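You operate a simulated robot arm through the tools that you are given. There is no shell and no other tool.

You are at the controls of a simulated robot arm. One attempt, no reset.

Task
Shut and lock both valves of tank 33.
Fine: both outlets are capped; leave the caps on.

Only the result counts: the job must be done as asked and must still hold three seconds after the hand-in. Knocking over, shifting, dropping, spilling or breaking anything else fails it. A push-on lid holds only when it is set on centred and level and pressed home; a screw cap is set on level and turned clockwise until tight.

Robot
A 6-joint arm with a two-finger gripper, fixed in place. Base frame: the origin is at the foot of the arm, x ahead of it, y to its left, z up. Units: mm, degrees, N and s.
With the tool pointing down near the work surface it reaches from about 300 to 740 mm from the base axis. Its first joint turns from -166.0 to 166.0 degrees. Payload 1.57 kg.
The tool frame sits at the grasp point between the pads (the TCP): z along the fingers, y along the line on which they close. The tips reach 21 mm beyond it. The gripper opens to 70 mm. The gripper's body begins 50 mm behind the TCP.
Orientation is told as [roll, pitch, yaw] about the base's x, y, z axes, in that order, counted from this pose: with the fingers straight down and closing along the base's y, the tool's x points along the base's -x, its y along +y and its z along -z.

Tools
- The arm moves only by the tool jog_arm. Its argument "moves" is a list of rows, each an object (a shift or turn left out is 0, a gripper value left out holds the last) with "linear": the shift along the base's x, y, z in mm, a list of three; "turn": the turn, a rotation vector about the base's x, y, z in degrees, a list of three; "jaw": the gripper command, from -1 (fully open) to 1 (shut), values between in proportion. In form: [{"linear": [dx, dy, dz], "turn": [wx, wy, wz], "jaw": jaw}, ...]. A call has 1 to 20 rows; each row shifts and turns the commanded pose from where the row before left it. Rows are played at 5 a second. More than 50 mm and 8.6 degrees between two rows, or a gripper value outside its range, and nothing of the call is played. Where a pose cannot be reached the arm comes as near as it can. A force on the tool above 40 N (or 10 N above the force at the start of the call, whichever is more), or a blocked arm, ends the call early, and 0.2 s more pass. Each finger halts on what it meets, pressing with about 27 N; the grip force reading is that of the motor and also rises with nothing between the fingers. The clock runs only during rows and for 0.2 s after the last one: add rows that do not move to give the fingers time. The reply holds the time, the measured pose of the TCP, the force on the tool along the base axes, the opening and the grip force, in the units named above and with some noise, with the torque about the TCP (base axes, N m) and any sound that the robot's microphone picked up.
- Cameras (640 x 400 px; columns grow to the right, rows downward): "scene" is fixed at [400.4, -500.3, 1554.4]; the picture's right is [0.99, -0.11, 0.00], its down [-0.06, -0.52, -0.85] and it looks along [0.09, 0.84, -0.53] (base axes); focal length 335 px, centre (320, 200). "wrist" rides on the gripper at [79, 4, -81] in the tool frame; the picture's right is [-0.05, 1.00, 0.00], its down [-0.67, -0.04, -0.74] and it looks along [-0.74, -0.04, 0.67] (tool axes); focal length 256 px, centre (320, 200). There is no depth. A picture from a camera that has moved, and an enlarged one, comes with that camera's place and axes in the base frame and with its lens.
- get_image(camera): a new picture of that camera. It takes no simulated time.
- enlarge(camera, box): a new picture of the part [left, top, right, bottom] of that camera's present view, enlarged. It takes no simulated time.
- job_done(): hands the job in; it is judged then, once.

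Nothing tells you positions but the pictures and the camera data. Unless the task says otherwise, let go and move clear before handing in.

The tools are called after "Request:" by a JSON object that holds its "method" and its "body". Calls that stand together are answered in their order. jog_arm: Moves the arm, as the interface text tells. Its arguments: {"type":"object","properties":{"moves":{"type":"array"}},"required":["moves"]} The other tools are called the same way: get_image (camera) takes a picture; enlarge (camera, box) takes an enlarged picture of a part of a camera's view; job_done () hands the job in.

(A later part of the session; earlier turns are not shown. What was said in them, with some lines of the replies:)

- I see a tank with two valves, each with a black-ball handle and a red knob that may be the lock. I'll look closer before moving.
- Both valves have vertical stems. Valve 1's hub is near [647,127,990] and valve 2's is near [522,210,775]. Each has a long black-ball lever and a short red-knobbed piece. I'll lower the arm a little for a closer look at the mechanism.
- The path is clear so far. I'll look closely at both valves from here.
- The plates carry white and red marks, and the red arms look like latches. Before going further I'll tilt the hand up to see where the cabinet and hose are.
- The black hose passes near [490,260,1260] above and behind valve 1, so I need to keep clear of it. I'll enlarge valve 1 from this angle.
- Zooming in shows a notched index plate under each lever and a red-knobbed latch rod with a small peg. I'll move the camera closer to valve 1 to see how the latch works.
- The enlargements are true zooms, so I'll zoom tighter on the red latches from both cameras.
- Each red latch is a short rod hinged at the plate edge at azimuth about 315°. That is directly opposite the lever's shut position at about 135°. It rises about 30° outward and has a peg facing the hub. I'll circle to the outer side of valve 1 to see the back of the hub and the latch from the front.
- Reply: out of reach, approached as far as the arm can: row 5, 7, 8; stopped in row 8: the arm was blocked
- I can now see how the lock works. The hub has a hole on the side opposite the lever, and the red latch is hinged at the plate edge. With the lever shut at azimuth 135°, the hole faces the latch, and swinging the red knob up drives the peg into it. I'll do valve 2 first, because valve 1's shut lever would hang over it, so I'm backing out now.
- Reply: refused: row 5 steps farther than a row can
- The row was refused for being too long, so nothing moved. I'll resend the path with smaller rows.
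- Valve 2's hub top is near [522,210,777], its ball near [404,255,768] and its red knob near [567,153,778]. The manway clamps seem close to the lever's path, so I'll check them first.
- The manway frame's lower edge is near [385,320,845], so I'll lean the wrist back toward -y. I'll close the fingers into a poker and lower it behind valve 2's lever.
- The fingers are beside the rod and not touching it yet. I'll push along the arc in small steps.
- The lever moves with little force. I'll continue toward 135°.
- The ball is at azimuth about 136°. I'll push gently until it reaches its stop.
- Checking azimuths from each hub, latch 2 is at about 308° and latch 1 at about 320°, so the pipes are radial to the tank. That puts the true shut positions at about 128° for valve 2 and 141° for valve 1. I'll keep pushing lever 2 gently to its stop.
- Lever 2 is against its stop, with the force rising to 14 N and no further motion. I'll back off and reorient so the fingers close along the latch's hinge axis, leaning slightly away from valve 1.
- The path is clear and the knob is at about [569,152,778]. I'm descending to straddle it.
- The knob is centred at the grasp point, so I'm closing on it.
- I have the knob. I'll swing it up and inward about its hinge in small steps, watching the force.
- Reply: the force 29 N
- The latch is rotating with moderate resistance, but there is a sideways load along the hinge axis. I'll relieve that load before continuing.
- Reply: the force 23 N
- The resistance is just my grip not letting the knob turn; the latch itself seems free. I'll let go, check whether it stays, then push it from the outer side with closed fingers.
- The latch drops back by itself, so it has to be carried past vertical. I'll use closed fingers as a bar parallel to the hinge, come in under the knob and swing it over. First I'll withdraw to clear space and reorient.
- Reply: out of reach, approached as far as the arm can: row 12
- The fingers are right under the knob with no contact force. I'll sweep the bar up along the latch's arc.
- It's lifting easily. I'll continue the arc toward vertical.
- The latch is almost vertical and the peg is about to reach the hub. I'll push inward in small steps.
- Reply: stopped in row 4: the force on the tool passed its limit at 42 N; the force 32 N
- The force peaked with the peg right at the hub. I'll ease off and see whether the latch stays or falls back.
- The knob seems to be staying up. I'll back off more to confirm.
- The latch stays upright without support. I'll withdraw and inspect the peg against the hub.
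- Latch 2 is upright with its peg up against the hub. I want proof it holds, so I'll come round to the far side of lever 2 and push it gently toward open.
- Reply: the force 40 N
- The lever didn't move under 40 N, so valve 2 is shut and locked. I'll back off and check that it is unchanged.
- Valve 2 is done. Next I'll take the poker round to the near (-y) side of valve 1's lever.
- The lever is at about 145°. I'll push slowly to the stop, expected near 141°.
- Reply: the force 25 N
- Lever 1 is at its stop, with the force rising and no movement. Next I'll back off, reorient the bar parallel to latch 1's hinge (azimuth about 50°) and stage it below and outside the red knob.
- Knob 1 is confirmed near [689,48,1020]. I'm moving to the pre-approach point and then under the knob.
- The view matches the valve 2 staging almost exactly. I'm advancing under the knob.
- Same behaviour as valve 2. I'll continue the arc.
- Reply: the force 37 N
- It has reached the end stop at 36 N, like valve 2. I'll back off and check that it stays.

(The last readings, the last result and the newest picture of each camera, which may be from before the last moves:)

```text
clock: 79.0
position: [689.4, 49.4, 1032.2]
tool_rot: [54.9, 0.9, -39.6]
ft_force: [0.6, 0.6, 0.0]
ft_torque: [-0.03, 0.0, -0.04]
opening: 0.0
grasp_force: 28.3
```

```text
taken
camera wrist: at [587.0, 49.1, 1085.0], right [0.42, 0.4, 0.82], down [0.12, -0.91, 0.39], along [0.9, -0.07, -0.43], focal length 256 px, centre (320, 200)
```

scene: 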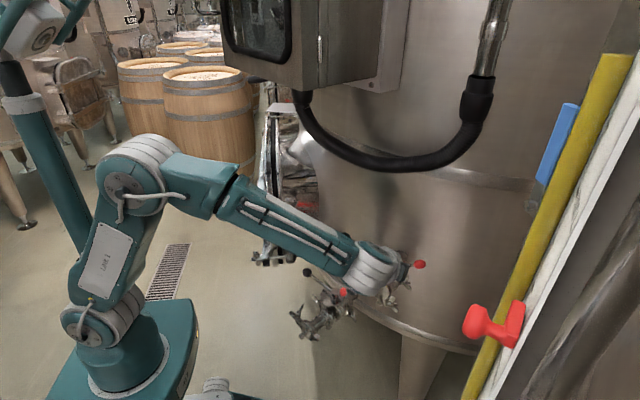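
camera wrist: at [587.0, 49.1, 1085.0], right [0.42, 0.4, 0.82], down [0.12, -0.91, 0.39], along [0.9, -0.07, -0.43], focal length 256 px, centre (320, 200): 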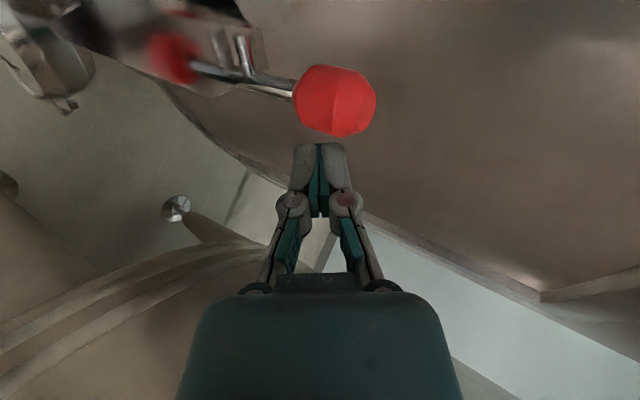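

Latch 1 stays upright. I'm withdrawing to inspect both.

Request:
{"method": "jog_arm", "body": {"moves": [{"linear": [-6, -12, 0]}, {"linear": [-14, -16, 8]}, {"linear": [-20, -16, 10]}, {"linear": [-30, -5, 10]}, {"linear": [-35, 0, 10]}, {"linear": [-35, 0, 10]}, {"linear": [-35, 5, 5]}, {}]}}

Request:
{"method": "get_image", "body": {"camera": "wrist"}}

Request:
{"method": "enlarge", "body": {"camera": "scene", "box": [360, 230, 440, 280]}}

Request:
{"method": "enlarge", "body": {"camera": "scene", "box": [290, 230, 450, 330]}}

```text
clock: 80.8
position: [513.9, 7.1, 1086.8]
tool_rot: [54.8, 0.9, -39.7]
ft_force: [-0.2, -0.3, 0.1]
ft_torque: [-0.01, 0.03, -0.01]
opening: 0.1
grasp_force: 28.8
```

```text
taken
camera wrist: at [411.8, 6.5, 1138.0], right [0.42, 0.4, 0.82], down [0.12, -0.91, 0.39], along [0.9, -0.07, -0.43], focal length 256 px, centre (320, 200)
```

wrist: 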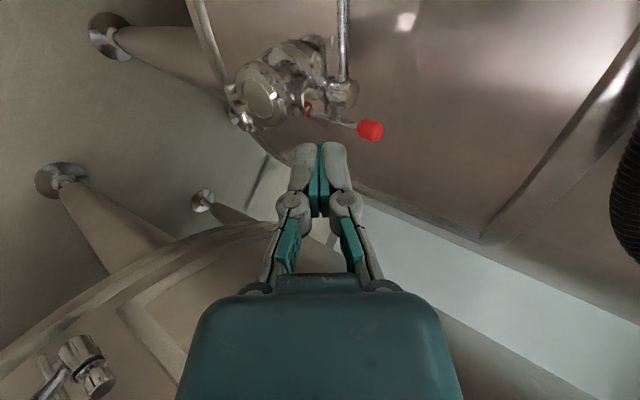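

```text
8.00 times, centred on (400, 255) of scene
camera zoom: at [400.4, -500.3, 1554.4], right [0.99, -0.11, 0.0], down [-0.06, -0.52, -0.85], along [0.09, 0.84, -0.53], focal length 2682 px, centre (-320, -240)
```

zoom: 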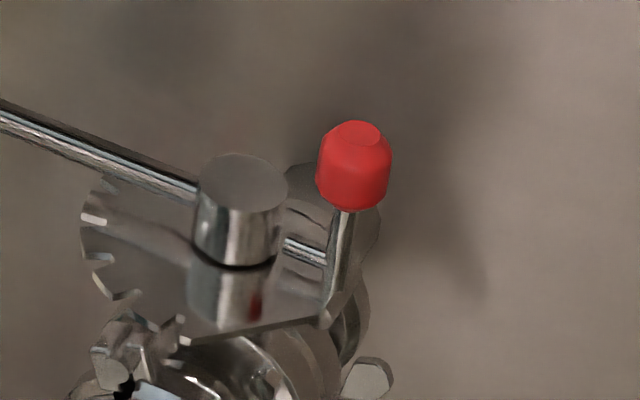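

```text
4.00 times, centred on (370, 280) of scene
camera zoom: at [400.4, -500.3, 1554.4], right [0.99, -0.11, 0.0], down [-0.06, -0.52, -0.85], along [0.09, 0.84, -0.53], focal length 1341 px, centre (120, -120)
```

zoom: 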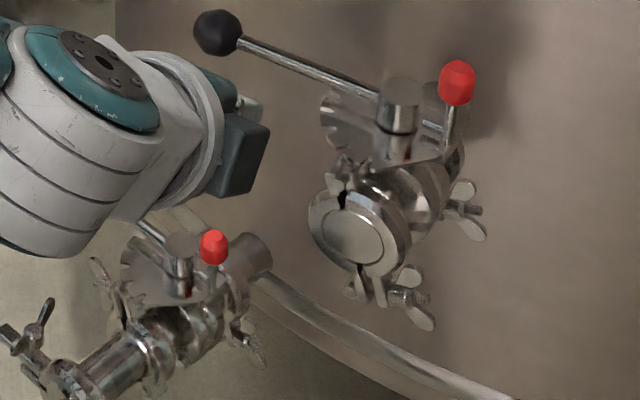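

Both latches stand upright with their pegs at the hubs. I'll give valve 1 the same holding test from the far side of its lever.

Request:
{"method": "jog_arm", "body": {"moves": [{"turn": [-6.33, 5.22, 0]}, {"turn": [-6.33, 5.22, 0]}, {"turn": [-6.33, 5.22, 0]}, {"turn": [0, 0, 7.9]}, {"turn": [0, 0, 7.9]}, {"turn": [0, 0, 7.9]}, {"turn": [0, 0, 7.9]}, {"turn": [0, 0, 7.9]}, {"linear": [5, 40, 8]}, {"linear": [10, 40, 0]}, {"linear": [25, 35, 0]}, {"linear": [26, 35, 0]}, {"linear": [0, 21, 0]}, {}]}}

Request:
{"method": "get_image", "body": {"camera": "wrist"}}

Request:
{"method": "get_image", "body": {"camera": "scene"}}

```text
clock: 83.8
position: [578.3, 173.9, 1096.2]
tool_rot: [30.4, 0.8, -0.4]
ft_force: [-0.2, -0.1, 0.5]
ft_torque: [-0.03, 0.02, -0.01]
opening: 0.0
grasp_force: 28.7
```

```text
taken
camera wrist: at [500.3, 135.9, 1168.9], right [0.07, 0.86, 0.5], down [0.67, -0.41, 0.61], along [0.74, 0.3, -0.61], focal length 256 px, centre (320, 200)
```

wrist: 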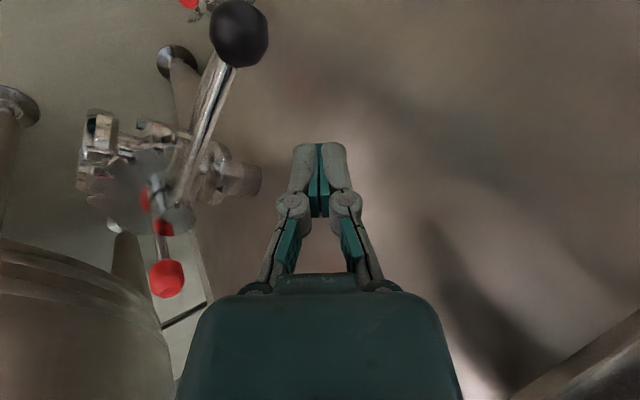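

```text
taken
```

scene: 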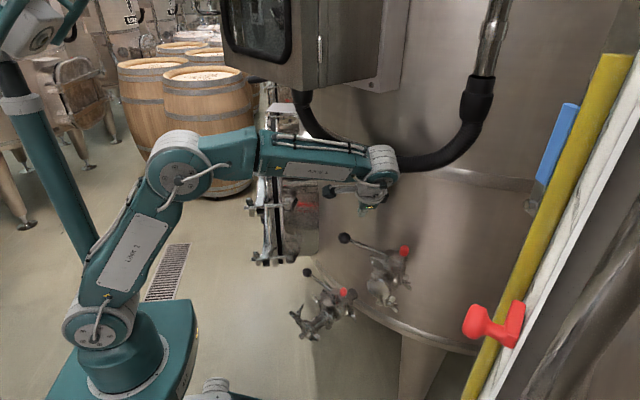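

Request:
{"method": "jog_arm", "body": {"moves": [{"linear": [2, 5, -28]}, {"linear": [1, 2, -28]}, {"linear": [0, 0, -28]}, {}]}}

Request:
{"method": "get_image", "body": {"camera": "wrist"}}

```text
clock: 84.8
position: [582.1, 186.5, 1009.9]
tool_rot: [30.3, 0.8, -0.5]
ft_force: [0.9, 0.0, -0.1]
ft_torque: [-0.03, 0.01, 0.0]
opening: 0.0
grasp_force: 28.5
```

```text
taken
camera wrist: at [503.3, 149.0, 1084.6], right [0.07, 0.86, 0.5], down [0.67, -0.41, 0.62], along [0.74, 0.3, -0.61], focal length 256 px, centre (320, 200)
```

wrist: 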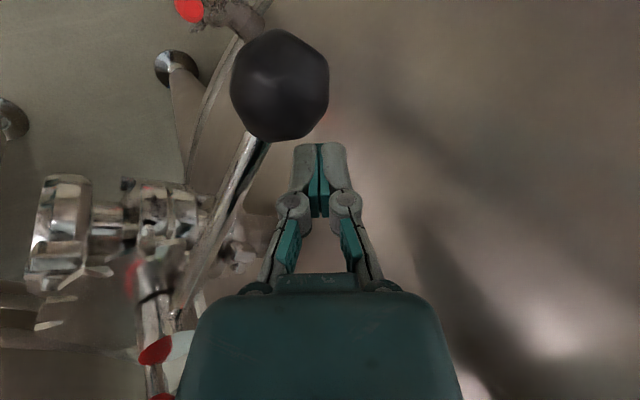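

Request:
{"method": "jog_arm", "body": {"moves": [{"linear": [-3.5, -4, 0]}, {"linear": [-3.5, -4, 0]}, {"linear": [-3, -3.5, 0]}, {}]}}

Request:
{"method": "jog_arm", "body": {"moves": [{"linear": [-0.8, -0.9, 0]}, {"linear": [-0.8, -0.9, 0]}, {"linear": [-0.8, -0.9, 0]}, {}]}}

```text
clock: 85.8
position: [572.2, 174.8, 1010.8]
tool_rot: [30.3, 0.8, -0.3]
ft_force: [4.9, 2.0, 3.7]
ft_torque: [-0.05, 0.01, 0.07]
opening: 0.1
grasp_force: 28.6
```

```text
clock: 86.8
position: [570.6, 172.3, 1010.9]
tool_rot: [30.4, 0.6, -0.4]
ft_force: [23.8, 17.4, 11.3]
ft_torque: [-0.11, 0.05, 0.15]
opening: 0.1
grasp_force: 28.5
```

Request:
{"method": "jog_arm", "body": {"moves": [{"linear": [-0.7, -0.8, 0]}, {}]}}

Request:
{"method": "enlarge", "body": {"camera": "wrist", "box": [200, 20, 424, 160]}}

Request:
{"method": "enlarge", "body": {"camera": "scene", "box": [360, 230, 440, 280]}}

```text
clock: 87.4
position: [570.4, 171.6, 1013.2]
tool_rot: [30.7, 0.2, -0.4]
ft_force: [18.8, 27.8, 1.0]
ft_torque: [0.1, -0.06, 0.0]
opening: 0.0
grasp_force: 28.5
stopped in row 2: the force on the tool passed its limit at 41 N (the readings are from after the stop); the commanded pose is now the measured one
```

```text
2.86 times, centred on (312, 90) of wrist
camera zoom: at [490.0, 133.3, 1086.1], right [0.06, 0.86, 0.51], down [0.67, -0.42, 0.62], along [0.74, 0.3, -0.6], focal length 731 px, centre (343, 514)
```

zoom: 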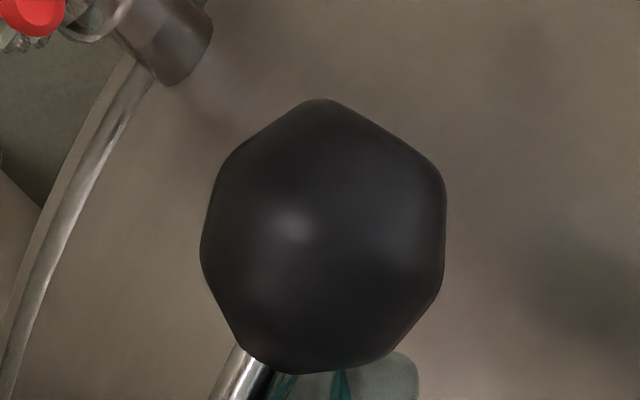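

```text
8.00 times, centred on (400, 255) of scene
camera zoom: at [400.4, -500.3, 1554.4], right [0.99, -0.11, 0.0], down [-0.06, -0.52, -0.85], along [0.09, 0.84, -0.53], focal length 2682 px, centre (-320, -240)
```

zoom: 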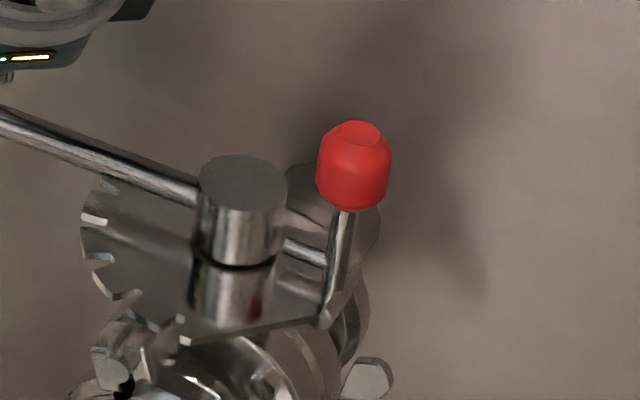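

It held at 41 N, so valve 1 is locked too. I'll release and compare the lever's position with before.

Request:
{"method": "jog_arm", "body": {"moves": [{"linear": [2, 2.3, 0]}, {"linear": [5, 6, 0]}, {"linear": [3, 5, 0]}, {"linear": [0, 0, 30]}, {"linear": [0, 0, 30]}, {"linear": [-5, -10, 30]}, {}]}}

Request:
{"method": "enlarge", "body": {"camera": "scene", "box": [360, 230, 440, 280]}}

Request:
{"method": "enlarge", "body": {"camera": "wrist", "box": [60, 0, 300, 150]}}

```text
clock: 89.0
position: [572.5, 170.8, 1100.6]
tool_rot: [30.5, 0.5, -0.4]
ft_force: [-0.5, -0.9, 0.1]
ft_torque: [-0.01, -0.01, 0.0]
opening: 0.0
grasp_force: 28.5
```

```text
8.00 times, centred on (400, 255) of scene
camera zoom: at [400.4, -500.3, 1554.4], right [0.99, -0.11, 0.0], down [-0.06, -0.52, -0.85], along [0.09, 0.84, -0.53], focal length 2682 px, centre (-320, -240)
```

zoom: 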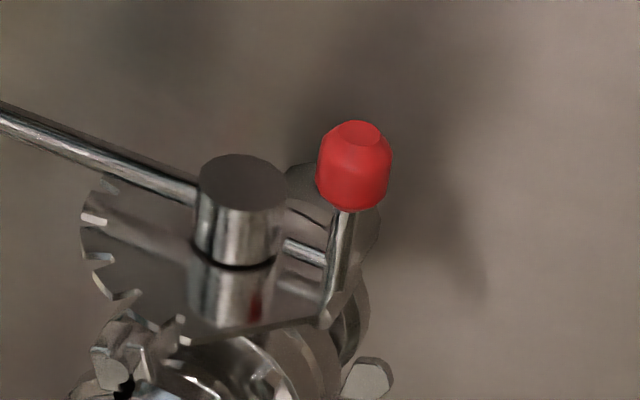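

```text
2.67 times, centred on (180, 75) of wrist
camera zoom: at [494.0, 133.0, 1173.2], right [0.06, 0.86, 0.51], down [0.67, -0.41, 0.62], along [0.74, 0.3, -0.6], focal length 683 px, centre (693, 533)
```

zoom: 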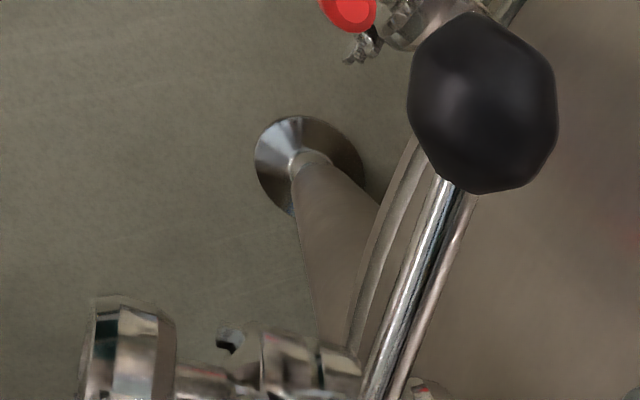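

It holds with about 1° of play from my test push. I'll nudge lever 1 back against its stop to leave it fully shut.

Request:
{"method": "jog_arm", "body": {"moves": [{"linear": [-13, -24, 0]}, {"linear": [-13, -26, 0]}, {"linear": [0, 0, -30]}, {"linear": [0, 0, -30]}, {"linear": [0, 0, -30]}, {"linear": [3, 4, 0]}, {"linear": [3, 4, 0]}, {}]}}

Request:
{"method": "get_image", "body": {"camera": "wrist"}}

```text
clock: 90.8
position: [554.9, 129.6, 1011.8]
tool_rot: [30.5, 0.6, -0.4]
ft_force: [-0.4, 0.0, -0.8]
ft_torque: [0.0, -0.02, -0.01]
opening: 0.0
grasp_force: 28.8
```

```text
taken
camera wrist: at [474.5, 91.2, 1085.2], right [0.06, 0.86, 0.51], down [0.67, -0.41, 0.62], along [0.74, 0.3, -0.6], focal length 256 px, centre (320, 200)
```

wrist: 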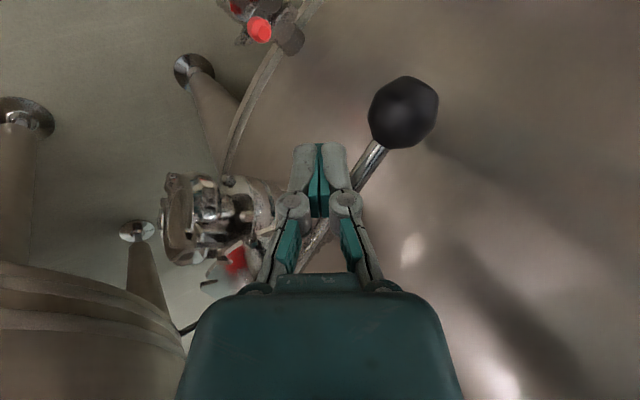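

Request:
{"method": "jog_arm", "body": {"moves": [{"linear": [1.3, 1.6, 0]}, {"linear": [1.3, 1.6, 0]}, {"linear": [1, 1.2, 0]}]}}

```text
clock: 91.6
position: [557.1, 132.3, 1011.7]
tool_rot: [30.5, 0.6, -0.3]
ft_force: [-3.8, -1.3, 0.1]
ft_torque: [-0.02, 0.04, 0.02]
opening: 0.0
grasp_force: 28.3
```

Request:
{"method": "jog_arm", "body": {"moves": [{"linear": [0.8, 1, 0]}, {"linear": [0.8, 1, 0]}, {}]}}

Request:
{"method": "enlarge", "body": {"camera": "scene", "box": [360, 230, 440, 280]}}

```text
clock: 92.4
position: [558.0, 134.8, 1011.9]
tool_rot: [30.6, 0.7, -0.4]
ft_force: [-18.6, -11.8, -4.2]
ft_torque: [-0.2, 0.16, 0.25]
opening: 0.0
grasp_force: 28.8
```

```text
8.00 times, centred on (400, 255) of scene
camera zoom: at [400.4, -500.3, 1554.4], right [0.99, -0.11, 0.0], down [-0.06, -0.52, -0.85], along [0.09, 0.84, -0.53], focal length 2682 px, centre (-320, -240)
```

zoom: 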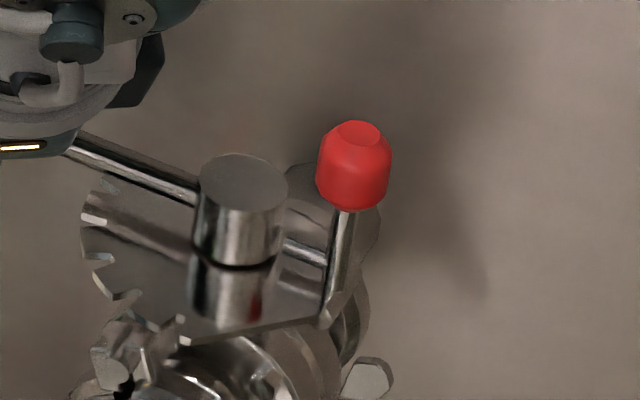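

Lever 1 is back at its stop. I'm withdrawing clear and checking everything one last time.

Request:
{"method": "jog_arm", "body": {"moves": [{"linear": [-4, -6, 0]}, {"linear": [-4, -15, 5]}, {"linear": [-5, -20, 25]}, {"linear": [-10, -20, 30]}, {"linear": [-30, -10, 20]}, {"linear": [-40, 0, 10]}, {"linear": [-40, 0, 10]}, {"linear": [-30, 0, 0], "turn": [-7.5, 0, 0]}, {"linear": [-20, 0, 0], "turn": [-7.5, 0, 0]}, {"turn": [-7.5, 0, 0]}, {"turn": [-7.5, 0, 0]}, {}]}}

Request:
{"method": "get_image", "body": {"camera": "scene"}}

Request:
{"method": "enlarge", "body": {"camera": "scene", "box": [280, 230, 440, 330]}}

Request:
{"method": "get_image", "body": {"camera": "wrist"}}

Request:
{"method": "enlarge", "body": {"camera": "scene", "box": [320, 280, 352, 300]}}

```text
clock: 95.0
position: [376.4, 66.7, 1113.0]
tool_rot: [0.6, 0.3, -0.6]
ft_force: [0.1, 0.9, -0.1]
ft_torque: [-0.01, -0.04, -0.02]
opening: 0.2
grasp_force: 28.8
```

```text
taken
```

scene: 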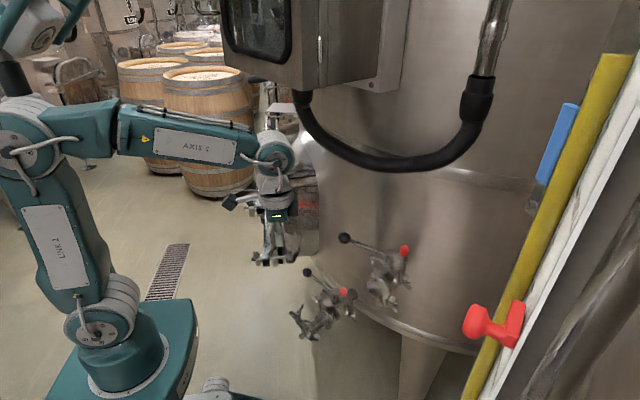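

```text
4.00 times, centred on (360, 280) of scene
camera zoom: at [400.4, -500.3, 1554.4], right [0.99, -0.11, 0.0], down [-0.06, -0.52, -0.85], along [0.09, 0.84, -0.53], focal length 1341 px, centre (160, -120)
```

zoom: 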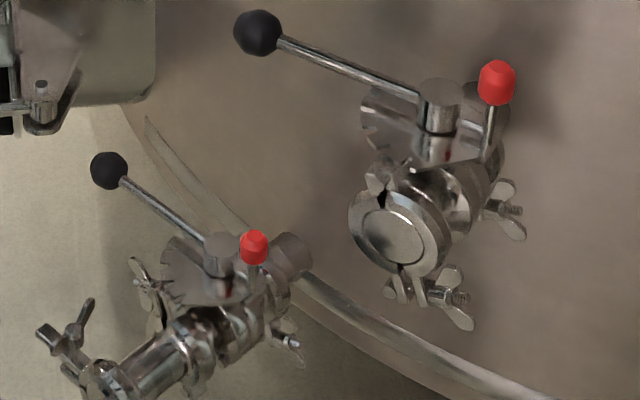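

```text
taken
camera wrist: at [296.7, 69.7, 1194.4], right [0.06, 1.0, 0.01], down [0.67, -0.05, 0.74], along [0.74, -0.04, -0.67], focal length 256 px, centre (320, 200)
```

wrist: 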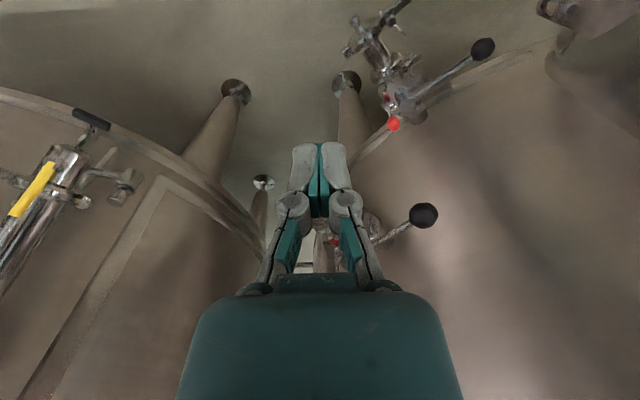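

```text
16.00 times, centred on (336, 290) of scene
camera zoom: at [400.4, -500.3, 1554.4], right [0.99, -0.11, 0.0], down [-0.06, -0.52, -0.85], along [0.09, 0.84, -0.53], focal length 5364 px, centre (64, -1240)
```

zoom: 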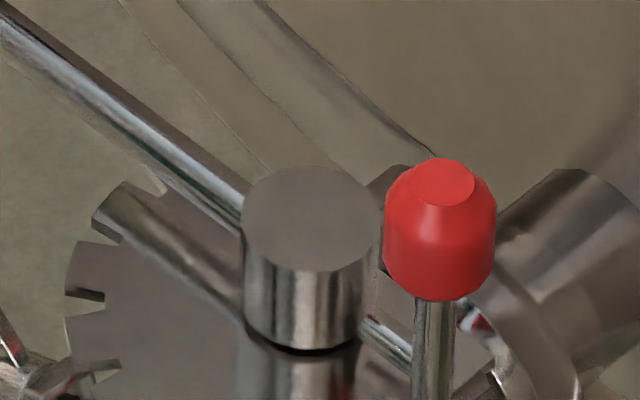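

Both levers are crosswise at their stops, both red latches stand upright and held under test, the caps are untouched, and the arm is clear. I'm handing in the job.

Request:
{"method": "job_done", "body": {}}

```text
The job is handed in.
```

I shut and locked both valves on the tank in front of the arm. I took this to be tank 33, because no number was visible in any picture. The job is handed in; no verdict has come back.

- **Shut:** I pushed each lever until it stopped moving. Both now sit crosswise to their pipes.
- **Locked:** I swung each red latch upright so its peg engages the lever hub. I then pushed each lever back toward open with about 40 N. The lower valve did not give. The upper one gave about 1° of play, so I pushed it back against its stop.
- **Everything else:** both outlet caps are still on and I did not touch them. The arm is withdrawn and clear of the valves.
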